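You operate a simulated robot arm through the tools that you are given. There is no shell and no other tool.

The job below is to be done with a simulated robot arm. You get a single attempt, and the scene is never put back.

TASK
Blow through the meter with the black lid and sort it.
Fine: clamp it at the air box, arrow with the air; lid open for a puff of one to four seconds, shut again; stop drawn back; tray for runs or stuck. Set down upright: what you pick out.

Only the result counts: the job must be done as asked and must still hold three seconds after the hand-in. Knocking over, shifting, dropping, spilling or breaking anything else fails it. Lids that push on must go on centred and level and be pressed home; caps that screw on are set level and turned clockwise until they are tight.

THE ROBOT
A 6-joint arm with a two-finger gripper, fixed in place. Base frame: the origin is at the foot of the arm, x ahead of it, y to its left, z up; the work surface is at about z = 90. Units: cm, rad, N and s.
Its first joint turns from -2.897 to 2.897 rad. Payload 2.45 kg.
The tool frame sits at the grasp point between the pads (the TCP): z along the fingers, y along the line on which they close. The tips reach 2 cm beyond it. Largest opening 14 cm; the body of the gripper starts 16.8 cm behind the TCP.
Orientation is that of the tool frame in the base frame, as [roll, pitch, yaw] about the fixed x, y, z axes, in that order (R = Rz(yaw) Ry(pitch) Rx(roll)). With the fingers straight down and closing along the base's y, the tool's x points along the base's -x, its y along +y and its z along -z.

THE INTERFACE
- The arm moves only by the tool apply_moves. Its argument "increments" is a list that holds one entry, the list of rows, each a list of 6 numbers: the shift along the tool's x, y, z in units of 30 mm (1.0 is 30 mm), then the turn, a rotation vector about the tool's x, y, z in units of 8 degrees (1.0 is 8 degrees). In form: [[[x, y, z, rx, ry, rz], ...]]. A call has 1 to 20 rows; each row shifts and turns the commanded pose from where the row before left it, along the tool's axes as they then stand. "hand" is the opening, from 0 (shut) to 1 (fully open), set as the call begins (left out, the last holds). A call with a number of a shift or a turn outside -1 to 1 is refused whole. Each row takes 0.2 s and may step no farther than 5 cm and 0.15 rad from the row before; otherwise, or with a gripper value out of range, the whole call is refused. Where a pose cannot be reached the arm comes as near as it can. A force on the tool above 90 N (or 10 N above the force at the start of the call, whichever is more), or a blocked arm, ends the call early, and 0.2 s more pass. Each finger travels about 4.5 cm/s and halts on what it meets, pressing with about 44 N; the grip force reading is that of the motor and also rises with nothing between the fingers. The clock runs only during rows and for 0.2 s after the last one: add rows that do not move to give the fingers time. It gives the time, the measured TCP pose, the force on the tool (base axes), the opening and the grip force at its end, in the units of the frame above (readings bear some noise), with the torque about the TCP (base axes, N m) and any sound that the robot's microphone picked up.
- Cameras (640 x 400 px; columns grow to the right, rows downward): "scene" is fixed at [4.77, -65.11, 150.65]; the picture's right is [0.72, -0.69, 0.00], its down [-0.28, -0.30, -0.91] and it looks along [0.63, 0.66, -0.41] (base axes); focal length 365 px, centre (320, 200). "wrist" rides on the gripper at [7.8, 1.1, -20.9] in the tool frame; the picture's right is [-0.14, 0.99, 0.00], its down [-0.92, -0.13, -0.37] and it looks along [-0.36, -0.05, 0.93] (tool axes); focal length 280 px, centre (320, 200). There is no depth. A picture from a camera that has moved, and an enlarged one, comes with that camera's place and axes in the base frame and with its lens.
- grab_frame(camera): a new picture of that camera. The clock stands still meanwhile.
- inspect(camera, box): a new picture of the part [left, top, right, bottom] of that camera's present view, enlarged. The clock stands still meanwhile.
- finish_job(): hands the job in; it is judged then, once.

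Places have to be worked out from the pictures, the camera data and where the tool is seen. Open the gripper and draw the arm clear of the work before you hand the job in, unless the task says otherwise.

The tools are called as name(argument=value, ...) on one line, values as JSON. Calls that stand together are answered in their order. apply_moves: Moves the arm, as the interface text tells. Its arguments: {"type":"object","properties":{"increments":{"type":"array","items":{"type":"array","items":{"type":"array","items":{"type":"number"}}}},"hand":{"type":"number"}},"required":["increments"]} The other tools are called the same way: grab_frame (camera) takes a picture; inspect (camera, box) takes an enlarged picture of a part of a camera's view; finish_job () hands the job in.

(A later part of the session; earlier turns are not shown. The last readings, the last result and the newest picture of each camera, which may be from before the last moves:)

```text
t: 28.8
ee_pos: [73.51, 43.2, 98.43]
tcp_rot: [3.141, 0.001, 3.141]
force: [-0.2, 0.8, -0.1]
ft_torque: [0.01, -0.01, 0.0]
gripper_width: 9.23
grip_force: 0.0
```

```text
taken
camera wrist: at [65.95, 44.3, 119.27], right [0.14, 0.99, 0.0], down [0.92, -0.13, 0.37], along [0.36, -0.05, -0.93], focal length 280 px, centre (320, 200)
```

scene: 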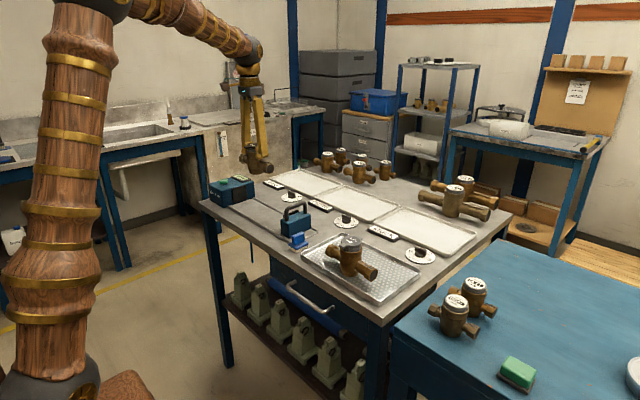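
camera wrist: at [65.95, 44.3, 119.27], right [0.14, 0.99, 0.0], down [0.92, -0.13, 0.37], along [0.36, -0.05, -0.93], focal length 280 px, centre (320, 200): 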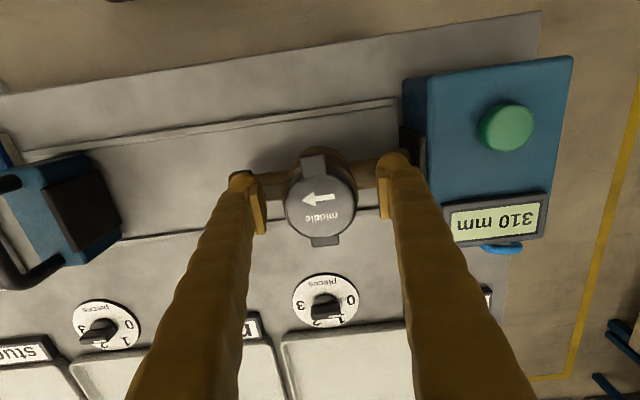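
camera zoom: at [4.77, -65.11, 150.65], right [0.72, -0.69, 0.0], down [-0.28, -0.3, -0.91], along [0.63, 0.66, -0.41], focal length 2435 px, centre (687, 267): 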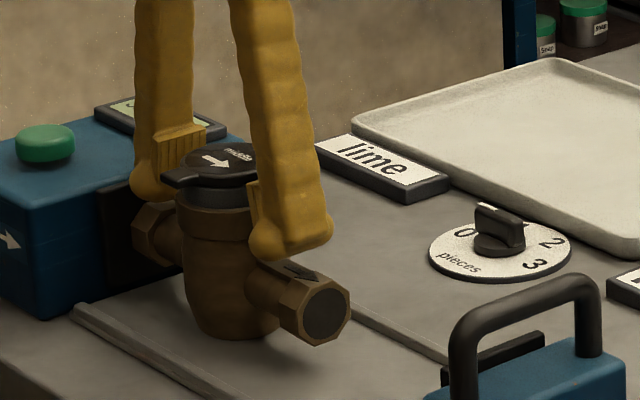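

Released; the meter stands upright at the pad. I'll rise straight up and move over to the stop's handle.

apply_moves(increments=[[[0, 0, -0.5, 0, 0, 0], [0, 0, -1, 0, 0, 0], [0, 0, -1, 0, 0, 0], [0, 0, -1, 0, 0, 0], [0, 0, -1, 0, 0, 0], [0, -0.4, 0, 0, 0, 0], [0, -1, 0, 0, 0, 0], [0, -1, 0, 0, 0, 0], [0, -1, 0, 0, 0, 0], [0, -1, 0, 0, 0, 0], [0, -1, 0, 0, 0, 0], [0, -1, 0, 0, 0, 0], [0, -1, 0, 0, 0, 0], [0, -1, 0, 0, 0, 0]]])

grab_frame(camera="wrist")

inspect(camera="wrist", box=[220, 100, 420, 225])

```text
t: 31.8
ee_pos: [73.73, 17.93, 111.98]
tcp_rot: [-3.141, 0.001, -3.141]
force: [0.9, 0.0, -0.1]
ft_torque: [0.01, 0.06, 0.0]
gripper_width: 9.26
grip_force: 0.1
```

```text
taken
camera wrist: at [66.05, 18.99, 132.83], right [0.14, 0.99, 0.0], down [0.92, -0.13, 0.37], along [0.36, -0.05, -0.93], focal length 280 px, centre (320, 200)
```

wrist: 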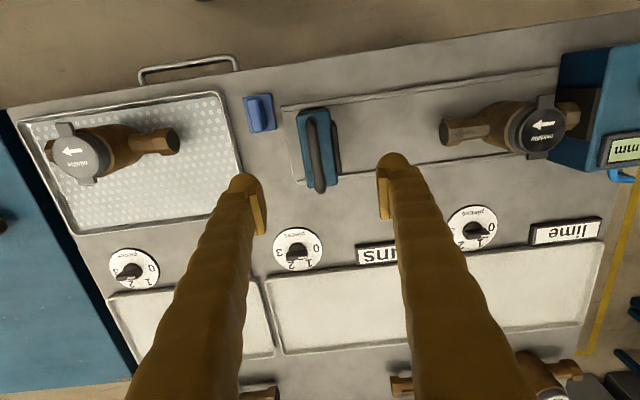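

```text
3.20 times, centred on (320, 162) of wrist
camera zoom: at [66.05, 18.99, 132.83], right [0.14, 0.99, 0.0], down [0.92, -0.13, 0.37], along [0.36, -0.05, -0.93], focal length 897 px, centre (320, 320)
```

zoom: 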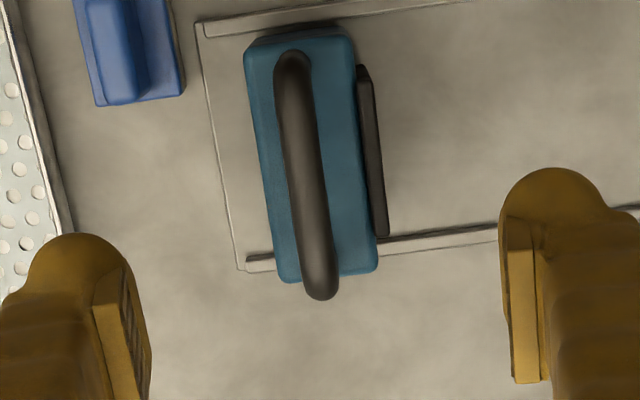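

The handle bar runs along x at y≈17.55, z≈100.7, x 68.7–77.6. I'll narrow the opening to ~5 cm and come down to just above it.

apply_moves(increments=[[[0.18, -0.11, 0.5, 0, 0, 0], [0, 0, 1, 0, 0, 0], [0, 0, 0.8, 0, 0, 0], [0, 0, 0, 0, 0, 0], [0, 0, 0, 0, 0, 0]]], hand=0.34)

inspect(camera="scene", box=[265, 180, 345, 260])

grab_frame(camera="wrist")

```text
t: 33.0
ee_pos: [73.11, 17.68, 105.08]
tcp_rot: [-3.141, 0.0, -3.141]
force: [-0.5, -0.1, -0.3]
ft_torque: [-0.04, 0.0, 0.02]
gripper_width: 4.76
grip_force: 0.1
```

```text
5.00 times, centred on (305, 220) of scene
camera zoom: at [4.77, -65.11, 150.65], right [0.72, -0.69, 0.0], down [-0.28, -0.3, -0.91], along [0.63, 0.66, -0.41], focal length 1826 px, centre (395, 100)
```

zoom: 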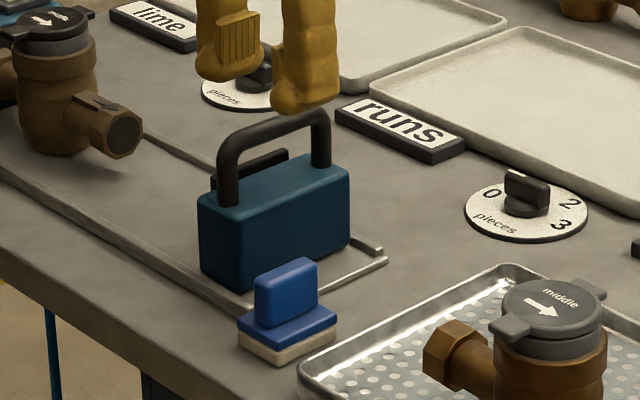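

```text
taken
camera wrist: at [65.48, 18.75, 125.89], right [0.14, 0.99, 0.0], down [0.92, -0.13, 0.37], along [0.37, -0.05, -0.93], focal length 280 px, centre (320, 200)
```

wrist: 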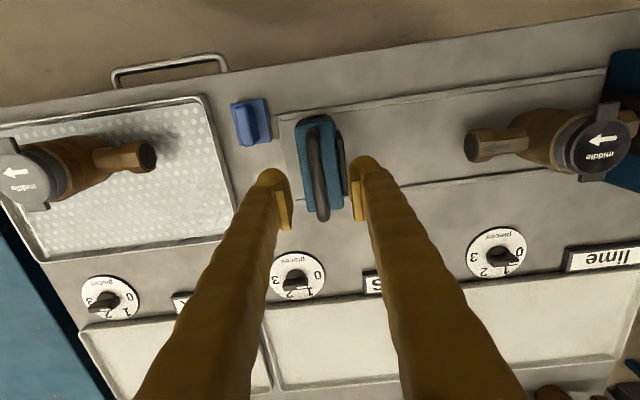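

Fingers straddle the handle bar nicely. I'll descend ~3.7 cm and close on the bar.

apply_moves(increments=[[[0, 0, 0.5, 0, 0, 0], [0, 0, 0.5, 0, 0, 0], [0, 0, 0.25, 0, 0, 0]]])

inspect(camera="scene", box=[265, 180, 345, 260])

```text
t: 33.8
ee_pos: [73.13, 17.76, 101.25]
tcp_rot: [-3.14, -0.001, 3.141]
force: [-0.4, 0.2, -0.3]
ft_torque: [0.02, 0.04, 0.0]
gripper_width: 4.78
grip_force: 0.1
```

```text
5.00 times, centred on (305, 220) of scene
camera zoom: at [4.77, -65.11, 150.65], right [0.72, -0.69, 0.0], down [-0.28, -0.3, -0.91], along [0.63, 0.66, -0.41], focal length 1826 px, centre (395, 100)
```

zoom: 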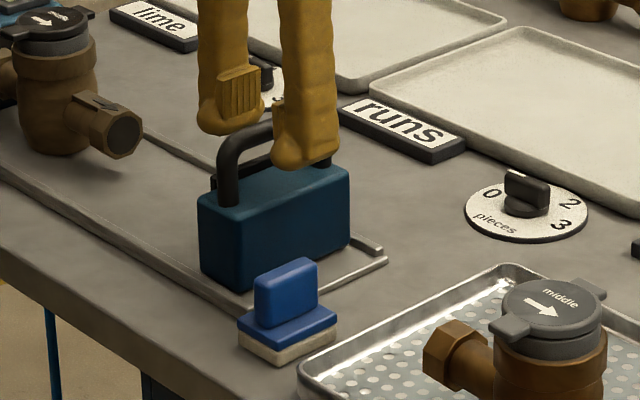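

Fingers are either side of the bar and clear of the block. Closing on it.

apply_moves(increments=[[[0, 0, 0, 0, 0, 0], [0, 0, 0, 0, 0, 0], [0, 0, 0, 0, 0, 0], [0, 0, 0, 0, 0, 0]]], hand=0)

inspect(camera="scene", box=[265, 180, 345, 260])

```text
t: 34.8
ee_pos: [73.03, 17.76, 101.25]
tcp_rot: [3.141, 0.001, 3.141]
force: [1.2, -0.1, -4.8]
ft_torque: [-0.01, 0.02, -0.01]
gripper_width: 1.23
grip_force: 39.8
```

```text
5.00 times, centred on (305, 220) of scene
camera zoom: at [4.77, -65.11, 150.65], right [0.72, -0.69, 0.0], down [-0.28, -0.3, -0.91], along [0.63, 0.66, -0.41], focal length 1826 px, centre (395, 100)
```

zoom: 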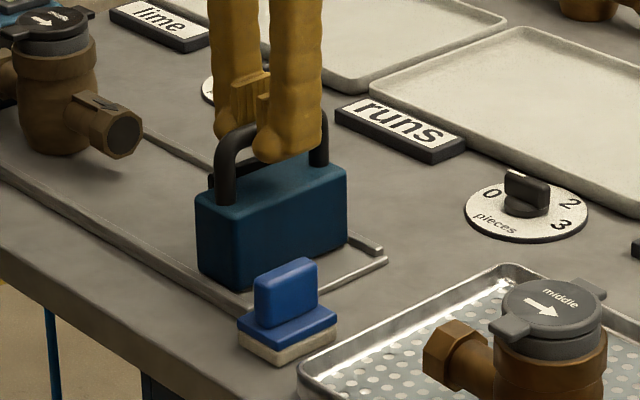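

The bar is gripped (1.2 cm). Sliding the stop in +y along its rails, first 12 cm.

apply_moves(increments=[[[0, 0.2, 0, 0, 0, 0], [0, 0.4, 0, 0, 0, 0], [0, 0.5, 0, 0, 0, 0], [0, 0.5, 0, 0, 0, 0], [0, 0.5, 0, 0, 0, 0], [0, 0.5, 0, 0, 0, 0], [0, 0.5, 0, 0, 0, 0], [0, 0.5, 0, 0, 0, 0], [0, 0.4, 0, 0, 0, 0]]])

grab_frame(camera="wrist")

inspect(camera="scene", box=[195, 150, 335, 250])

```text
t: 36.8
ee_pos: [73.15, 29.62, 101.21]
tcp_rot: [3.141, -0.001, 3.14]
force: [22.3, 2.5, -17.6]
ft_torque: [0.02, -0.12, 0.04]
gripper_width: 1.22
grip_force: 38.8
```

```text
taken
camera wrist: at [65.42, 30.76, 122.04], right [0.14, 0.99, 0.0], down [0.92, -0.13, 0.37], along [0.36, -0.05, -0.93], focal length 280 px, centre (320, 200)
```

wrist: 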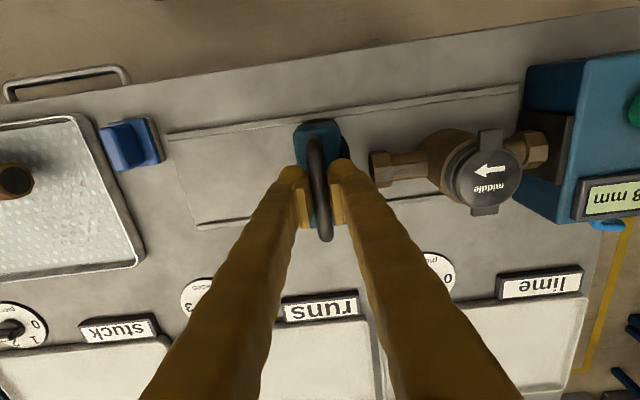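

```text
4.00 times, centred on (265, 200) of scene
camera zoom: at [4.77, -65.11, 150.65], right [0.72, -0.69, 0.0], down [-0.28, -0.3, -0.91], along [0.63, 0.66, -0.41], focal length 1461 px, centre (540, 200)
```

zoom: 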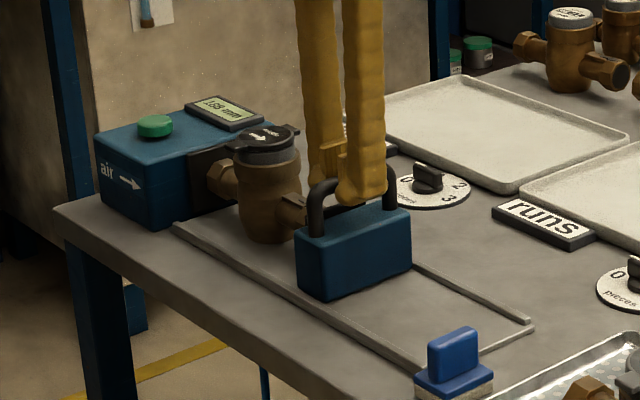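

The stop slides well; there's some side/vertical strain (22 N, −17 N), so I'll ease x and z slightly and continue in small steps while reading the display.

apply_moves(increments=[[[-0.04, 0.1, 0.04, 0, 0, 0], [0, 0.15, 0, 0, 0, 0], [0, 0.1, 0, 0, 0, 0]]])

inspect(camera="scene", box=[225, 155, 305, 225])

inspect(camera="wrist", box=[280, 90, 640, 270])

```text
t: 37.6
ee_pos: [73.11, 30.69, 101.21]
tcp_rot: [3.14, -0.002, -3.142]
force: [-19.5, -2.8, 7.8]
ft_torque: [0.01, 0.08, -0.01]
gripper_width: 1.24
grip_force: 38.8
```

```text
5.71 times, centred on (265, 190) of scene
camera zoom: at [4.77, -65.11, 150.65], right [0.72, -0.69, 0.0], down [-0.28, -0.3, -0.91], along [0.63, 0.66, -0.41], focal length 2087 px, centre (634, 257)
```

zoom: 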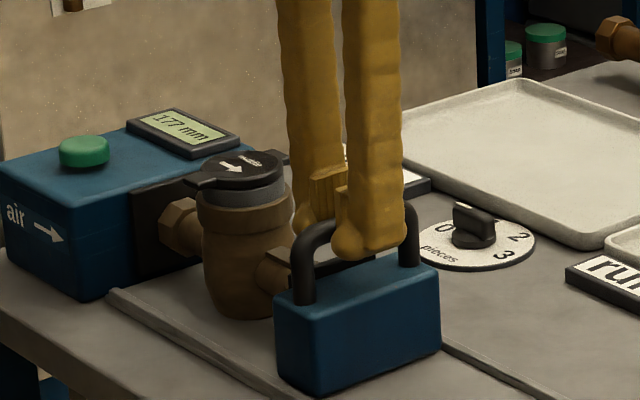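

```text
1.78 times, centred on (460, 180) of wrist
camera zoom: at [65.45, 31.81, 122.03], right [0.14, 0.99, 0.0], down [0.92, -0.13, 0.37], along [0.36, -0.05, -0.93], focal length 498 px, centre (71, 236)
```

zoom: 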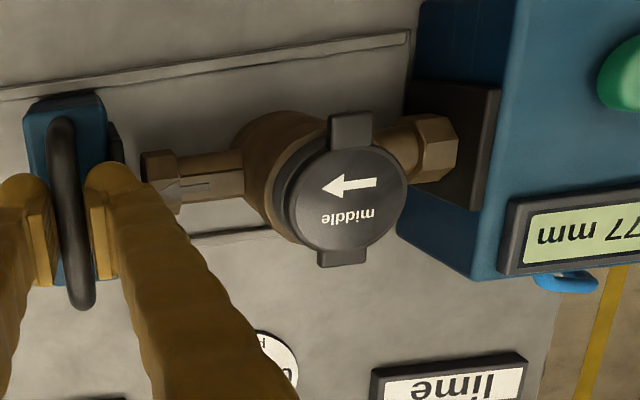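

Display reads 177 mm; the stop pad is about 1 cm from the meter's outlet. Continuing with small steps.

apply_moves(increments=[[[0.02, 0.1, 0, 0, 0, 0], [0, 0.08, 0, 0, 0, 0]]])

inspect(camera="wrist", box=[280, 90, 640, 270])

```text
t: 38.2
ee_pos: [73.03, 31.18, 101.24]
tcp_rot: [-3.14, -0.001, 3.141]
force: [-15.0, -4.2, -2.5]
ft_torque: [-0.03, 0.14, -0.08]
gripper_width: 1.22
grip_force: 39.3
```

```text
1.78 times, centred on (460, 180) of wrist
camera zoom: at [65.44, 32.27, 122.0], right [0.14, 0.99, 0.0], down [0.92, -0.13, 0.37], along [0.36, -0.05, -0.93], focal length 498 px, centre (71, 236)
```

zoom: 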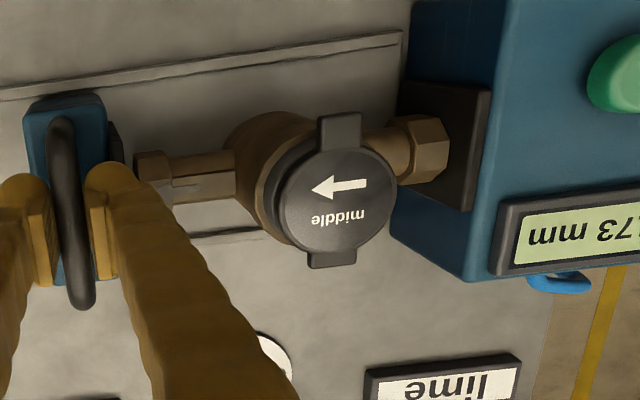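

apply_moves(increments=[[[0.02, 0.06, 0, 0, 0, 0], [0, 0.06, 0, 0, 0, 0]]])

inspect(camera="wrist", box=[280, 90, 640, 270])

```text
t: 38.8
ee_pos: [73.06, 31.66, 101.14]
tcp_rot: [3.141, 0.0, -3.139]
force: [1.5, -3.6, -9.8]
ft_torque: [-0.08, -0.13, -0.03]
gripper_width: 1.23
grip_force: 39.1
```

```text
1.78 times, centred on (460, 180) of wrist
camera zoom: at [65.42, 32.68, 121.99], right [0.14, 0.99, 0.0], down [0.92, -0.13, 0.37], along [0.37, -0.05, -0.93], focal length 498 px, centre (71, 236)
```

zoom: 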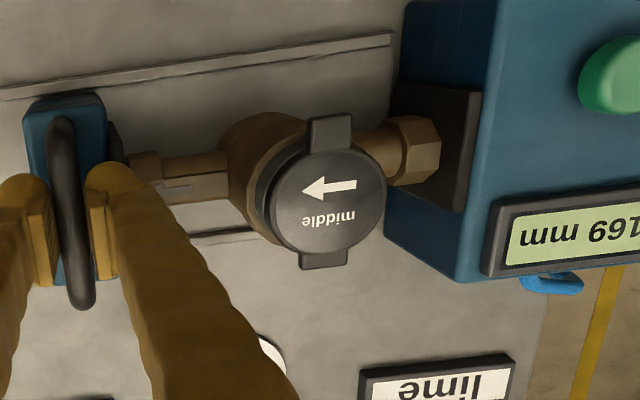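

169 mm now; nearly at the outlet. Small steps further, watching for the y-force to rise.

apply_moves(increments=[[[0, 0.04, 0, 0, 0, 0], [0, 0.04, 0, 0, 0, 0]]])

inspect(camera="wrist", box=[280, 90, 640, 270])

```text
t: 39.4
ee_pos: [73.02, 31.78, 101.17]
tcp_rot: [3.141, -0.001, 3.141]
force: [4.7, -4.6, -10.4]
ft_torque: [0.02, 0.13, -0.09]
gripper_width: 1.21
grip_force: 39.0
```

```text
1.78 times, centred on (460, 180) of wrist
camera zoom: at [65.42, 32.89, 121.99], right [0.14, 0.99, 0.0], down [0.92, -0.13, 0.37], along [0.37, -0.05, -0.93], focal length 498 px, centre (71, 236)
```

zoom: 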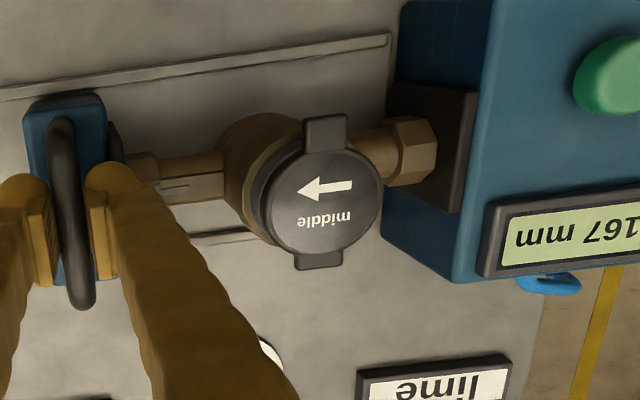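

apply_moves(increments=[[[0, 0.04, 0, 0, 0, 0], [0, 0.04, 0, 0, 0, 0]]])

inspect(camera="wrist", box=[280, 90, 640, 270])

```text
t: 40.0
ee_pos: [73.14, 31.95, 101.1]
tcp_rot: [3.141, 0.0, 3.141]
force: [0.3, -23.3, 5.9]
ft_torque: [-0.2, 0.03, -0.27]
gripper_width: 1.21
grip_force: 39.2
```

```text
1.78 times, centred on (460, 180) of wrist
camera zoom: at [65.42, 33.07, 121.99], right [0.14, 0.99, 0.0], down [0.92, -0.13, 0.37], along [0.37, -0.05, -0.93], focal length 498 px, centre (71, 236)
```

zoom: 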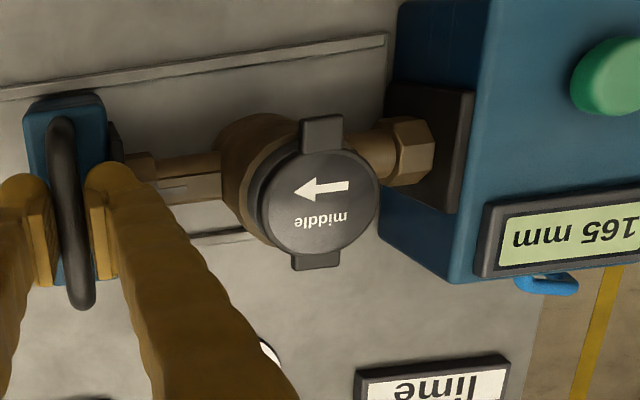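

Display 165 mm with −23 N: the stop has met the meter. A slight further push to make the clamp snug.

apply_moves(increments=[[[0, 0.04, 0, 0, 0, 0], [0, 0, 0, 0, 0, 0]]])

inspect(camera="wrist", box=[280, 90, 640, 270])

inspect(camera="scene", box=[225, 155, 305, 225])

```text
t: 40.6
ee_pos: [73.12, 32.02, 101.08]
tcp_rot: [-3.14, 0.0, 3.139]
force: [1.6, -57.2, 8.2]
ft_torque: [-0.45, -0.13, -0.67]
gripper_width: 1.15
grip_force: 38.4
```

```text
1.78 times, centred on (460, 180) of wrist
camera zoom: at [65.44, 33.11, 121.88], right [0.14, 0.99, 0.0], down [0.92, -0.13, 0.37], along [0.36, -0.05, -0.93], focal length 498 px, centre (71, 236)
```

zoom: 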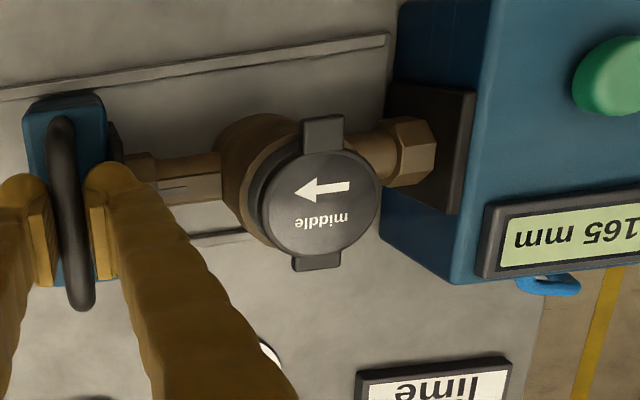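

```text
5.71 times, centred on (265, 190) of scene
camera zoom: at [4.77, -65.11, 150.65], right [0.72, -0.69, 0.0], down [-0.28, -0.3, -0.91], along [0.63, 0.66, -0.41], focal length 2087 px, centre (634, 257)
```

zoom: 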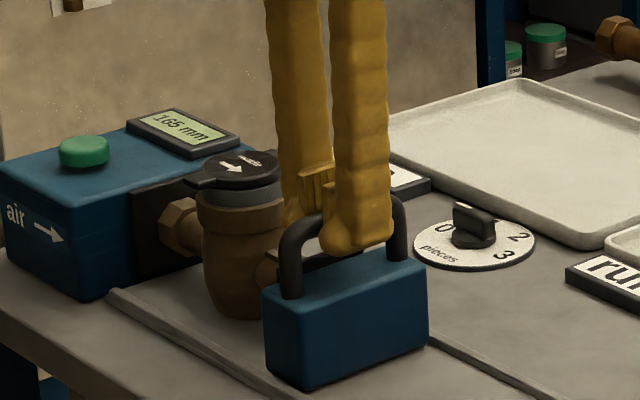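

Clamped firmly at 165 mm (57 N). Releasing the handle and rising.

apply_moves(increments=[[[0, 0, 0, 0, 0, 0], [0, 0, 0, 0, 0, 0], [0, 0, 0, 0, 0, 0]]], hand=0.34)

apply_moves(increments=[[[0, 0, -0.3, 0, 0, 0], [0, 0, -0.7, 0, 0, 0], [0, 0, -1, 0, 0, 0], [0, 0, -1, 0, 0, 0], [0, 0, -1, 0, 0, 0]]])

grab_frame(camera="wrist")

inspect(camera="scene", box=[215, 150, 315, 235])

```text
t: 41.4
ee_pos: [73.21, 32.29, 101.04]
tcp_rot: [3.141, 0.001, -3.14]
force: [-0.7, 0.7, -0.1]
ft_torque: [0.02, -0.04, 0.02]
gripper_width: 4.76
grip_force: 0.1
```

```text
t: 42.6
ee_pos: [73.18, 32.11, 113.09]
tcp_rot: [3.141, 0.0, 3.141]
force: [-0.5, -0.2, -0.6]
ft_torque: [0.03, 0.01, 0.01]
gripper_width: 4.74
grip_force: 0.1
```

```text
taken
camera wrist: at [65.51, 33.14, 133.87], right [0.14, 0.99, 0.0], down [0.92, -0.13, 0.37], along [0.36, -0.05, -0.93], focal length 280 px, centre (320, 200)
```

wrist: 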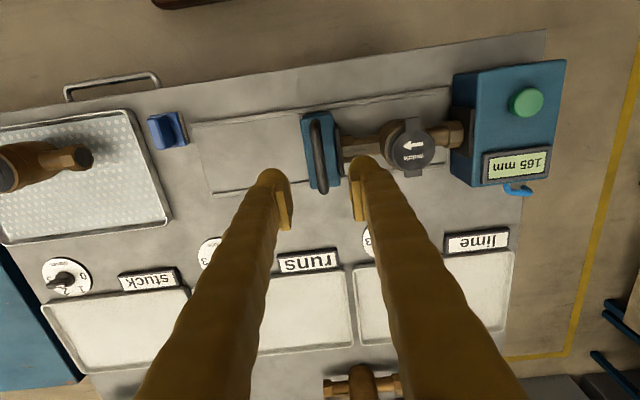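

```text
4.71 times, centred on (265, 192) of scene
camera zoom: at [4.77, -65.11, 150.65], right [0.72, -0.69, 0.0], down [-0.28, -0.3, -0.91], along [0.63, 0.66, -0.41], focal length 1719 px, centre (579, 235)
```

zoom: 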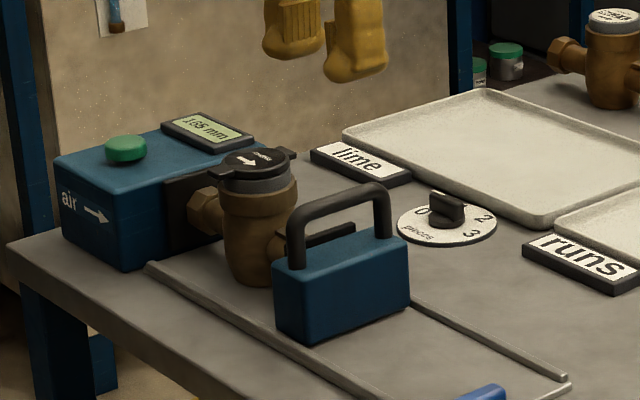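

The clamp holds at 165 mm. Now to open the lid: I'll rise, close the fingers, yaw the tool −90° and tilt it 45° toward +x so a closed fingertip can hook under the lid's front tab.

apply_moves(increments=[[[0.3, 0, -1, 0, 0, 0], [0.3, 0, -1, 0, 0, 0], [0.3, 0, -0.6, 0, 0, 0], [0, 0, 0, 0, 0, -0.9375], [0, 0, 0, 0, 0, -0.9375], [0, 0, 0, 0, 0, -0.9375], [0, 0, 0, 0, 0, -0.9375], [0, 0, 0, 0, 0, -0.9375], [0, 0, 0, 0, 0, -0.9375], [0, 0, 0, 0, 0, -0.9375], [0, 0, 0, 0, 0, -0.9375], [0, 0, 0, 0, 0, -0.9375], [0, 0, 0, 0, 0, -0.9375], [0, 0, 0, 0, 0, -0.9375], [0, 0, 0, 0, 0, -0.9375]]], hand=0)

grab_frame(camera="wrist")

grab_frame(camera="scene")

```text
t: 45.8
ee_pos: [70.34, 32.25, 120.84]
tcp_rot: [-3.142, 0.001, -1.568]
force: [0.0, -0.5, -0.5]
ft_torque: [0.01, 0.02, 0.0]
gripper_width: 0.03
grip_force: 29.9
```

```text
taken
camera wrist: at [69.47, 24.37, 141.77], right [-0.99, 0.14, 0.0], down [0.13, 0.92, 0.37], along [0.05, 0.37, -0.93], focal length 280 px, centre (320, 200)
```

wrist: 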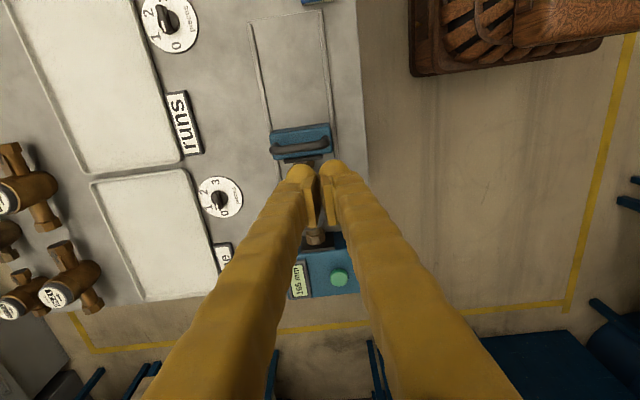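

```text
taken
```

scene: 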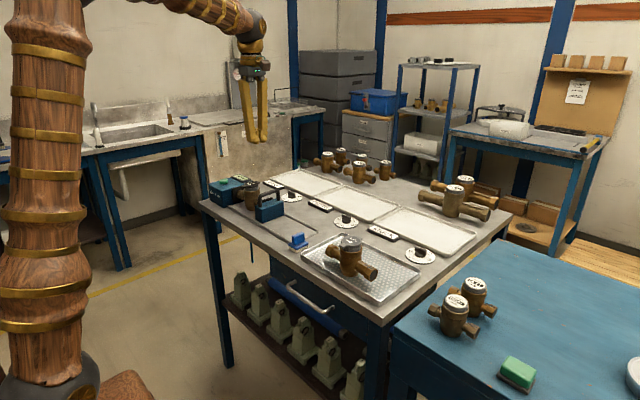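

Yaw worked (camera now on the −y side). Next: move to the −x side of the meter at (62, 43.35, 108) and tilt 45° toward +x.

apply_moves(increments=[[[-0.74, 0.555, 0.855, 0, 0, 0], [-0.74, 0.555, 0.855, 0, 0, 0], [-0.74, 0.555, 0.855, 0, 0, 0], [-0.74, 0.555, 0.855, 0, 0, 0], [-0.74, 0.555, 0.855, 0, 0, 0], [0, 0, 0, 0.9375, 0, 0], [0, 0, 0, 0.9375, 0, 0], [0, 0, 0, 0.9375, 0, 0], [0, 0, 0, 0.9375, 0, 0], [0, 0, 0, 0.9375, 0, 0], [0, 0, 0, 0.9375, 0, 0]]])

grab_frame(camera="wrist")

grab_frame(camera="scene")

```text
t: 48.2
ee_pos: [61.88, 43.54, 108.19]
tcp_rot: [-2.355, 0.001, -1.568]
force: [0.7, -0.8, 0.2]
ft_torque: [0.05, 0.05, 0.08]
gripper_width: 0.02
grip_force: 29.7
```

```text
taken
camera wrist: at [46.5, 35.57, 122.14], right [-0.7, 0.14, -0.7], down [-0.17, 0.92, 0.35], along [0.69, 0.37, -0.62], focal length 280 px, centre (320, 200)
```

wrist: 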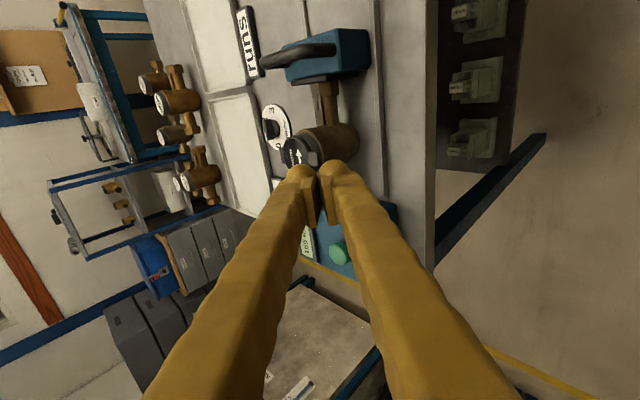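

```text
taken
```

scene: 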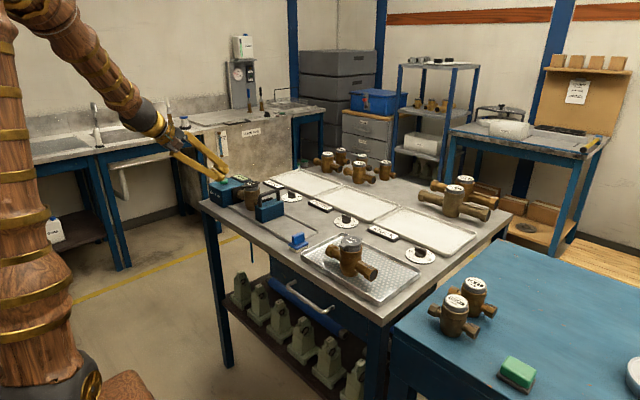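

The tilted approach pose is reached. I'll zoom in from both cameras on the lid tab relative to the fingertips.

inspect(camera="wrist", box=[260, 100, 380, 200])

inspect(camera="scene", box=[200, 150, 280, 220])

```text
4.00 times, centred on (320, 150) of wrist
camera zoom: at [46.5, 35.57, 122.14], right [-0.7, 0.14, -0.7], down [-0.17, 0.92, 0.35], along [0.69, 0.37, -0.62], focal length 1122 px, centre (320, 400)
```

zoom: 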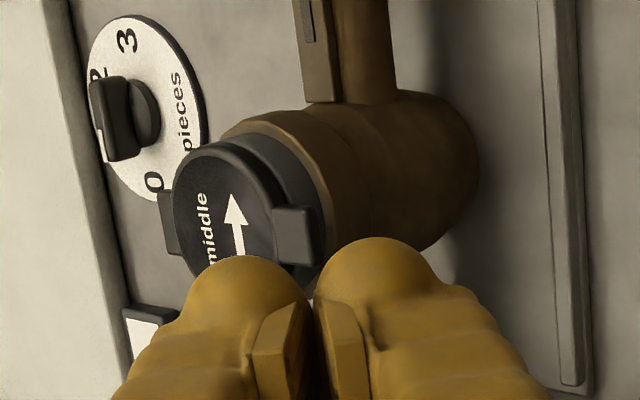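

```text
5.71 times, centred on (240, 185) of scene
camera zoom: at [4.77, -65.11, 150.65], right [0.72, -0.69, 0.0], down [-0.28, -0.3, -0.91], along [0.63, 0.66, -0.41], focal length 2087 px, centre (777, 286)
```

zoom: 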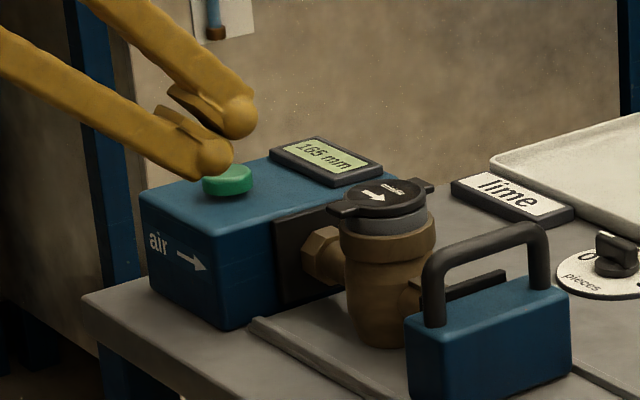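

The fingertips are rounded knobs. I'll bring the closed tips down just in front (−x) of and below the lid tab level, leaving ~2 cm gap for now.

apply_moves(increments=[[[0.0125, 0.3125, 0.7825, 0, 0, 0], [0.0125, 0.3125, 0.7825, 0, 0, 0], [0.0125, 0.3125, 0.7825, 0, 0, 0], [0.0125, 0.3125, 0.7825, 0, 0, 0]]])

inspect(camera="scene", box=[205, 160, 275, 220])

inspect(camera="wrist", box=[250, 90, 390, 200])

```text
t: 49.2
ee_pos: [66.11, 43.06, 98.83]
tcp_rot: [-2.358, 0.001, -1.569]
force: [0.6, 0.4, 0.5]
ft_torque: [0.02, 0.02, -0.02]
gripper_width: 0.0
grip_force: 29.4
```

```text
6.67 times, centred on (240, 190) of scene
camera zoom: at [4.77, -65.11, 150.65], right [0.72, -0.69, 0.0], down [-0.28, -0.3, -0.91], along [0.63, 0.66, -0.41], focal length 2435 px, centre (853, 267)
```

zoom: 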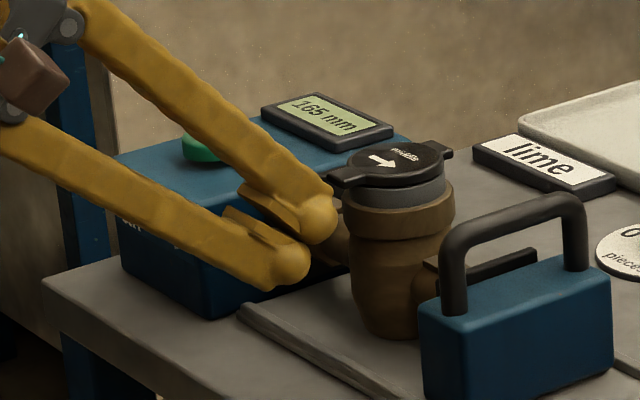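

```text
3.64 times, centred on (320, 145) of wrist
camera zoom: at [50.68, 35.26, 112.78], right [-0.7, 0.14, -0.7], down [-0.17, 0.92, 0.35], along [0.69, 0.36, -0.62], focal length 1020 px, centre (320, 400)
```

zoom: 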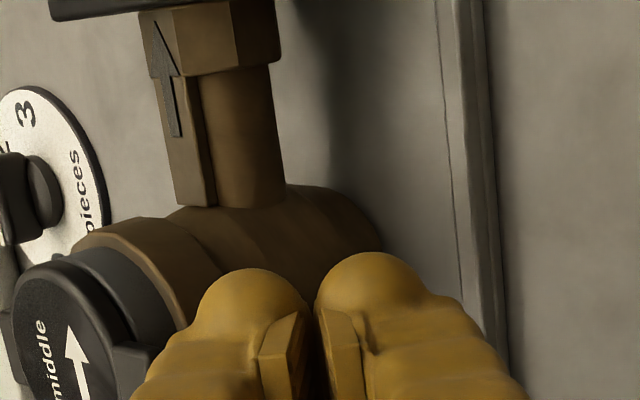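

The upper knob sits just below and in front of the tab. I'll move +x by 1.5 cm so it goes under the tab, watching for contact.

apply_moves(increments=[[[0, -0.12, 0.12, 0, 0, 0], [0, -0.12, 0.12, 0, 0, 0], [0, -0.11, 0.11, 0, 0, 0]]])

inspect(camera="scene", box=[215, 165, 265, 205])

inspect(camera="wrist", box=[230, 110, 370, 220])

```text
t: 50.0
ee_pos: [67.59, 43.05, 98.79]
tcp_rot: [-2.356, -0.002, -1.57]
force: [-1.1, 0.1, 0.5]
ft_torque: [0.02, 0.01, 0.01]
gripper_width: 0.0
grip_force: 29.1
```

```text
10.00 times, centred on (240, 185) of scene
camera zoom: at [4.77, -65.11, 150.65], right [0.72, -0.69, 0.0], down [-0.28, -0.3, -0.91], along [0.63, 0.66, -0.41], focal length 3652 px, centre (1120, 350)
```

zoom: 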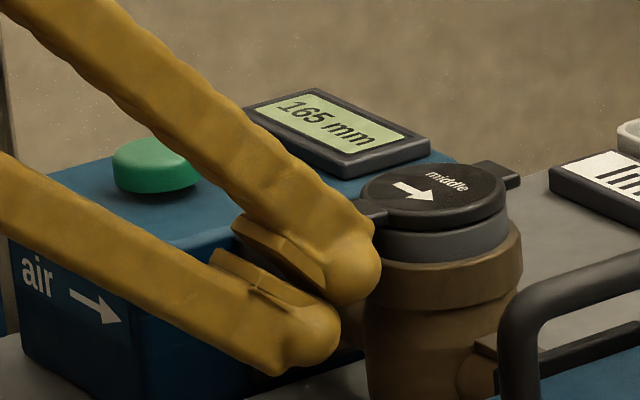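

```text
3.64 times, centred on (300, 165) of wrist
camera zoom: at [52.15, 35.3, 112.76], right [-0.7, 0.14, -0.7], down [-0.17, 0.92, 0.35], along [0.69, 0.36, -0.62], focal length 1020 px, centre (393, 327)
```

zoom: 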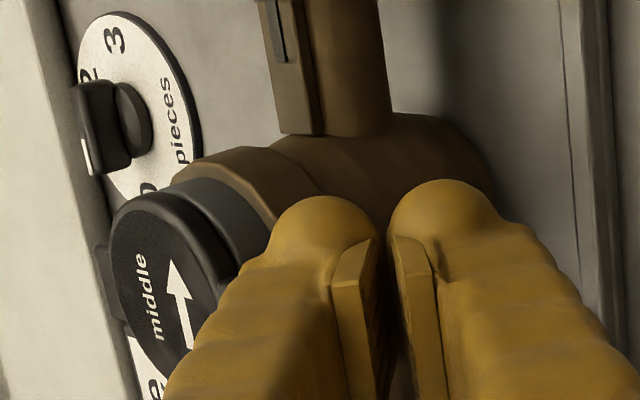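

No contact force yet; the knob is tucked below/against the tab. Now lifting straight up in small steps.

apply_moves(increments=[[[0, -0.09, -0.09, 0, 0, 0], [0, -0.09, -0.09, 0, 0, 0], [0, -0.09, -0.09, 0, 0, 0]]])

inspect(camera="scene", box=[215, 165, 265, 205])

inspect(camera="wrist", box=[230, 110, 370, 220])

```text
t: 50.8
ee_pos: [67.62, 42.98, 100.04]
tcp_rot: [-2.355, -0.001, -1.571]
force: [-1.3, -0.2, -0.8]
ft_torque: [0.0, -0.03, -0.03]
gripper_width: 0.01
grip_force: 29.4
```

```text
10.00 times, centred on (240, 185) of scene
camera zoom: at [4.77, -65.11, 150.65], right [0.72, -0.69, 0.0], down [-0.28, -0.3, -0.91], along [0.63, 0.66, -0.41], focal length 3652 px, centre (1120, 350)
```

zoom: 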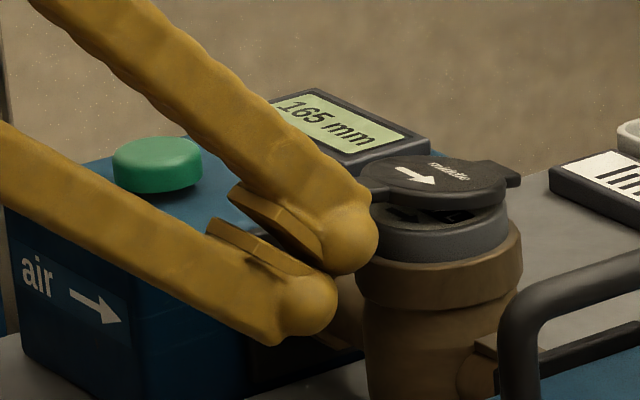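

```text
3.64 times, centred on (300, 165) of wrist
camera zoom: at [52.13, 35.29, 113.96], right [-0.7, 0.14, -0.7], down [-0.17, 0.92, 0.35], along [0.69, 0.36, -0.62], focal length 1020 px, centre (393, 327)
```

zoom: 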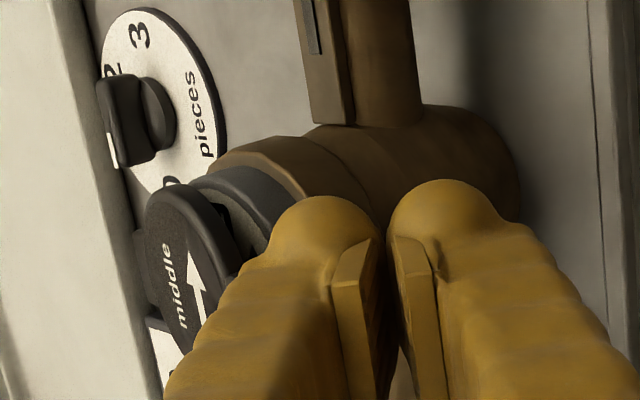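

The lid is lifting at the front, so the hinge is on +x as expected. I'll follow the lid's arc about its hinge to about 60°.

apply_moves(increments=[[[0, -0.254, -0.202, 0, 0, 0], [0, -0.254, -0.202, 0, 0, 0], [0, -0.25, -0.1, 0, 0, 0], [0, -0.25, -0.1, 0, 0, 0], [0, -0.267, -0.032, 0, 0, 0], [0, -0.267, -0.032, 0, 0, 0]]])

inspect(camera="scene", box=[215, 155, 275, 205])

grab_frame(camera="wrist")

```text
t: 52.2
ee_pos: [69.37, 43.14, 104.54]
tcp_rot: [-2.357, 0.0, -1.572]
force: [-0.1, 0.4, 0.9]
ft_torque: [0.0, 0.02, 0.01]
gripper_width: 0.01
grip_force: 29.7
```

```text
8.00 times, centred on (245, 180) of scene
camera zoom: at [4.77, -65.11, 150.65], right [0.72, -0.69, 0.0], down [-0.28, -0.3, -0.91], along [0.63, 0.66, -0.41], focal length 2922 px, centre (920, 360)
```

zoom: 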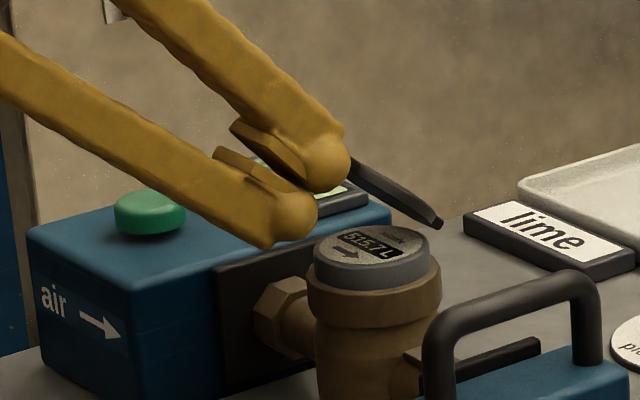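

```text
taken
camera wrist: at [53.9, 35.36, 118.61], right [-0.7, 0.14, -0.7], down [-0.17, 0.92, 0.35], along [0.69, 0.36, -0.62], focal length 280 px, centre (320, 200)
```

wrist: 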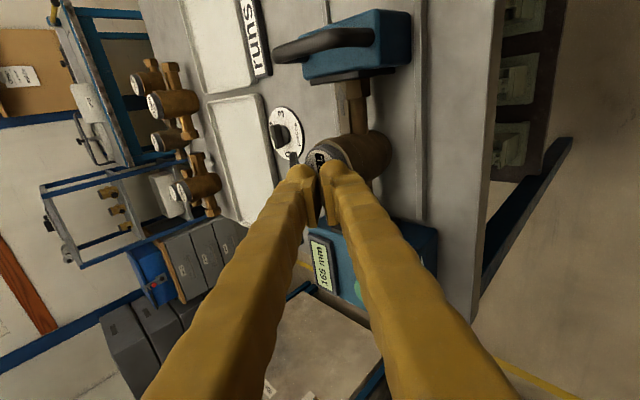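

The lid is well open and the register ("…L" reading with its own arrow) is visible. I'll push it on past vertical.

apply_moves(increments=[[[0, -0.267, -0.01, 0, 0, 0], [0, -0.267, 0.037, 0, 0, 0], [0, -0.267, 0.06, 0, 0, 0], [0, -0.249, 0.1, 0, 0, 0], [0, -0.249, 0.12, 0, 0, 0], [0, -0.212, 0.165, 0, 0, 0]]])

inspect(camera="scene", box=[215, 155, 275, 205])

```text
t: 53.6
ee_pos: [73.66, 43.25, 106.85]
tcp_rot: [-2.357, 0.001, -1.57]
force: [0.4, -0.2, -0.4]
ft_torque: [0.02, -0.06, -0.01]
gripper_width: 0.02
grip_force: 30.0
```

```text
8.00 times, centred on (245, 180) of scene
camera zoom: at [4.77, -65.11, 150.65], right [0.72, -0.69, 0.0], down [-0.28, -0.3, -0.91], along [0.63, 0.66, -0.41], focal length 2922 px, centre (920, 360)
```

zoom: 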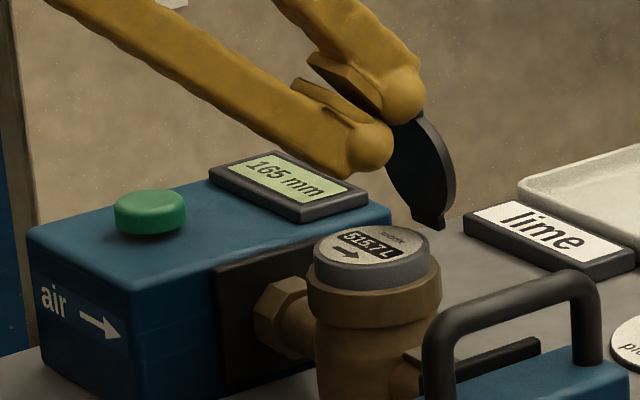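

Lid is near vertical. A bit more push over the top so it rests open.

apply_moves(increments=[[[0, -0.212, 0.165, 0, 0, 0], [0, -0.212, 0.165, 0, 0, 0], [0, -0.2, 0.2, 0, 0, 0], [0, -0.15, 0.18, 0, 0, 0]]])

inspect(camera="scene", box=[215, 155, 275, 205])

```text
t: 54.6
ee_pos: [76.86, 43.23, 106.93]
tcp_rot: [-2.354, 0.0, -1.573]
force: [0.5, 0.4, 0.7]
ft_torque: [-0.05, -0.01, -0.05]
gripper_width: 0.0
grip_force: 29.4
```

```text
8.00 times, centred on (245, 180) of scene
camera zoom: at [4.77, -65.11, 150.65], right [0.72, -0.69, 0.0], down [-0.28, -0.3, -0.91], along [0.63, 0.66, -0.41], focal length 2922 px, centre (920, 360)
```

zoom: 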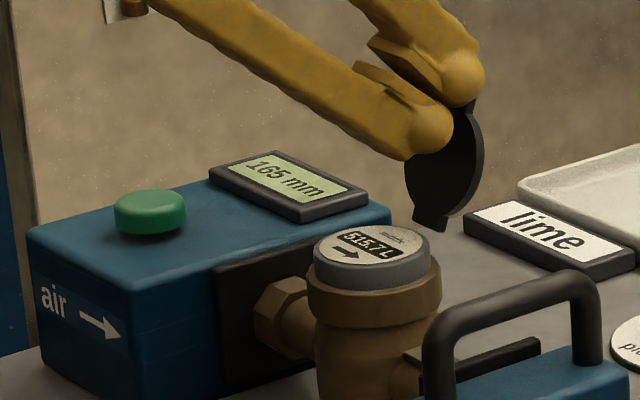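

The lid is past vertical. I'll back off up and toward −x and check that it stays open.

apply_moves(increments=[[[0, 0, -0.5, 0, 0, 0], [0, 0, -1, 0, 0, 0], [0, 0, -1, 0, 0, 0], [0, 0, -0.5, 0, 0, 0]]])

inspect(camera="scene", box=[215, 155, 275, 205])

grab_frame(camera="wrist")

```text
t: 55.6
ee_pos: [70.44, 43.24, 113.55]
tcp_rot: [-2.354, 0.0, -1.572]
force: [-0.9, -0.6, 0.2]
ft_torque: [-0.01, -0.01, 0.02]
gripper_width: 0.0
grip_force: 29.3
```

```text
8.00 times, centred on (245, 180) of scene
camera zoom: at [4.77, -65.11, 150.65], right [0.72, -0.69, 0.0], down [-0.28, -0.3, -0.91], along [0.63, 0.66, -0.41], focal length 2922 px, centre (920, 360)
```

zoom: 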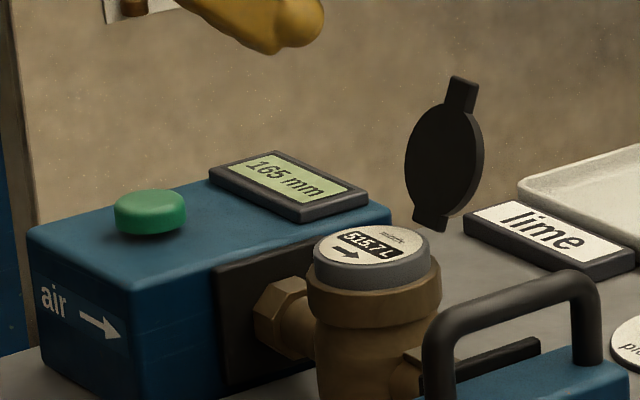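

```text
taken
camera wrist: at [55.07, 35.31, 127.41], right [-0.7, 0.14, -0.7], down [-0.17, 0.92, 0.35], along [0.69, 0.36, -0.62], focal length 280 px, centre (320, 200)
```

wrist: 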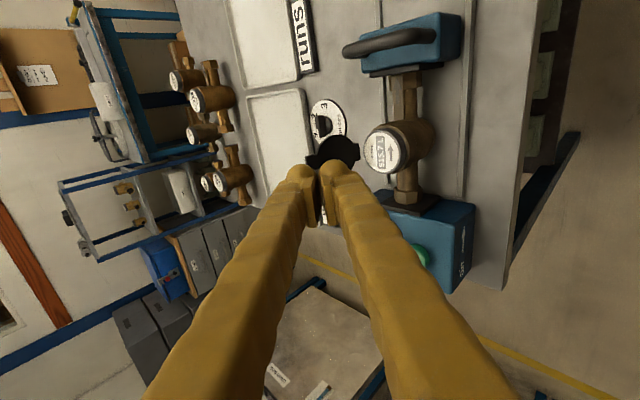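

The lid stays open by itself and the register reads 515.7 L. I'll straighten the tool and yaw back so the wrist camera can watch the register while pressing the button.

apply_moves(increments=[[[0, 0, 0, -0.9375, 0, 0], [0, 0, 0, -0.9375, 0, 0], [0, 0, 0, -0.9375, 0, 0], [0, 0, 0, -0.9375, 0, 0], [0, 0, 0, -0.9375, 0, 0], [0, 0, 0, -0.9375, 0, 0], [-0.4, 0, -0.5, 0, 0, 0.9375], [-0.4, 0, -0.5, 0, 0, 0.9375], [0, 0, 0, 0, 0, 0.9375], [0, 0, 0, 0, 0, 0.9375], [0, 0, 0, 0, 0, 0.9375], [0, 0, 0, 0, 0, 0.9375], [0, 0, 0, 0, 0, 0.9375], [0, 0, 0, 0, 0, 0.9375], [0, 0, 0, 0, 0, 0.9375], [0, 0, 0, 0, 0, 0.9375], [0, 0, 0, 0, 0, 0.9375], [0, 0, 0, 0, 0, 0.9375]]])

grab_frame(camera="wrist")

```text
t: 59.4
ee_pos: [70.52, 45.56, 116.31]
tcp_rot: [3.141, 0.0, 3.141]
force: [0.6, 0.0, 0.0]
ft_torque: [-0.02, 0.01, -0.02]
gripper_width: 0.02
grip_force: 28.8
```

```text
taken
camera wrist: at [62.84, 46.64, 137.19], right [0.14, 0.99, 0.0], down [0.92, -0.13, 0.37], along [0.36, -0.05, -0.93], focal length 280 px, centre (320, 200)
```

wrist: 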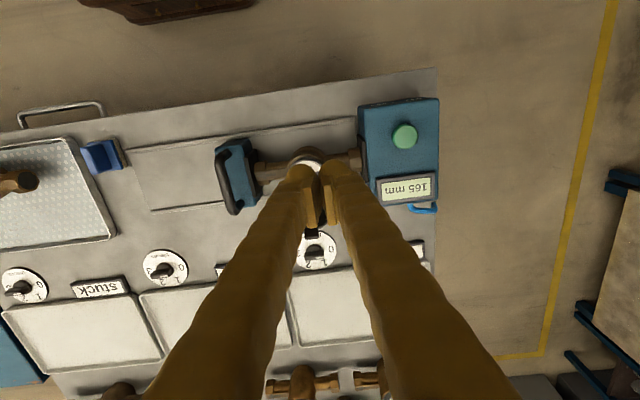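

Button is at about (70.2, 57.0, 99). Moving above it with the fingers closed.

apply_moves(increments=[[[0.02, 0.9, 0, 0, 0, 0], [0.02, 0.95, 0, 0, 0, 0], [0.02, 0.95, 0.3, 0, 0, 0], [0.02, 0.95, 0.6, 0, 0, 0], [0, 0.07, 0.9, 0, 0, 0], [0, 0, 0.7, 0, 0, 0]]])

grab_frame(camera="wrist")

inspect(camera="scene", box=[205, 145, 275, 205])

```text
t: 60.8
ee_pos: [70.28, 57.09, 108.89]
tcp_rot: [-3.141, 0.0, -3.141]
force: [0.3, 0.3, 0.4]
ft_torque: [0.01, -0.01, 0.01]
gripper_width: 0.0
grip_force: 28.8
```

```text
taken
camera wrist: at [62.56, 58.02, 129.71], right [0.14, 0.99, 0.0], down [0.92, -0.13, 0.37], along [0.37, -0.05, -0.93], focal length 280 px, centre (320, 200)
```

wrist: 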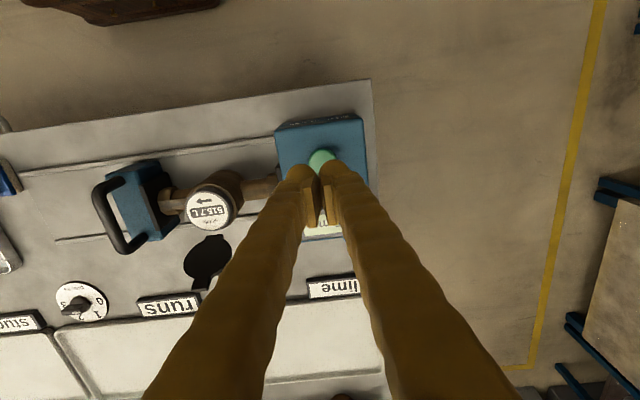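

```text
6.67 times, centred on (240, 175) of scene
camera zoom: at [4.77, -65.11, 150.65], right [0.72, -0.69, 0.0], down [-0.28, -0.3, -0.91], along [0.63, 0.66, -0.41], focal length 2435 px, centre (853, 367)
```

zoom: 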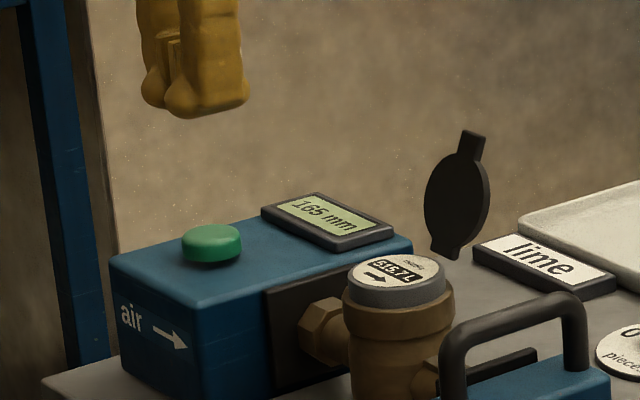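

Aligned over the button, and the register (515.7 L) is visible from the wrist. I'll descend until the tips are just above the button.

apply_moves(increments=[[[0, 0, 0.6, 0, 0, 0], [0, 0, 0.7, 0, 0, 0], [0, 0, 0.5, 0, 0, 0], [0, 0, 0.2, 0, 0, 0]]])

inspect(camera="scene", box=[205, 155, 265, 205])

inspect(camera="wrist", box=[120, 150, 360, 300])

```text
t: 61.8
ee_pos: [70.3, 57.08, 102.87]
tcp_rot: [-3.141, -0.001, -3.142]
force: [0.1, -0.4, -0.2]
ft_torque: [-0.01, 0.0, 0.0]
gripper_width: 0.01
grip_force: 29.6
```

```text
8.00 times, centred on (235, 180) of scene
camera zoom: at [4.77, -65.11, 150.65], right [0.72, -0.69, 0.0], down [-0.28, -0.3, -0.91], along [0.63, 0.66, -0.41], focal length 2922 px, centre (1000, 360)
```

zoom: 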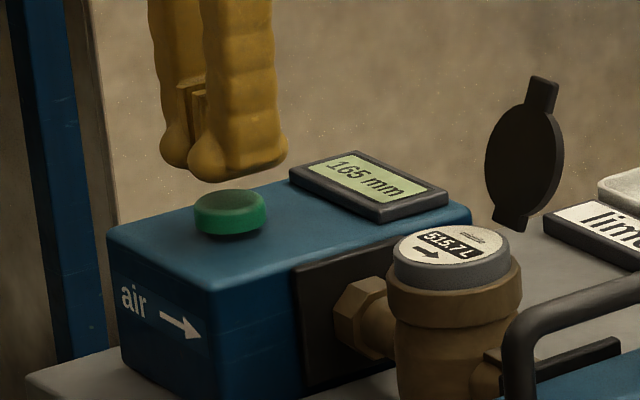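

```text
2.67 times, centred on (240, 225) of wrist
camera zoom: at [62.6, 58.14, 123.65], right [0.14, 0.99, 0.0], down [0.92, -0.13, 0.37], along [0.37, -0.05, -0.93], focal length 748 px, centre (533, 133)
```

zoom: 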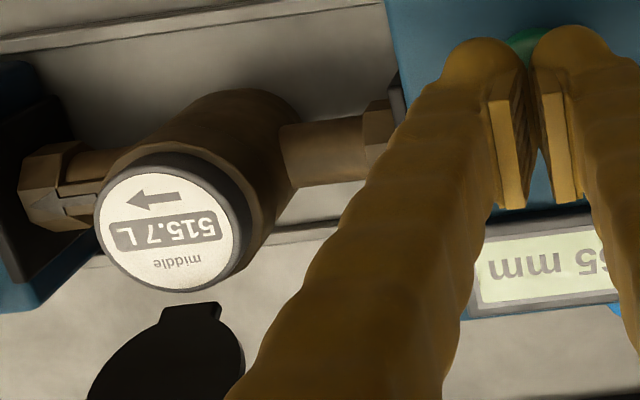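

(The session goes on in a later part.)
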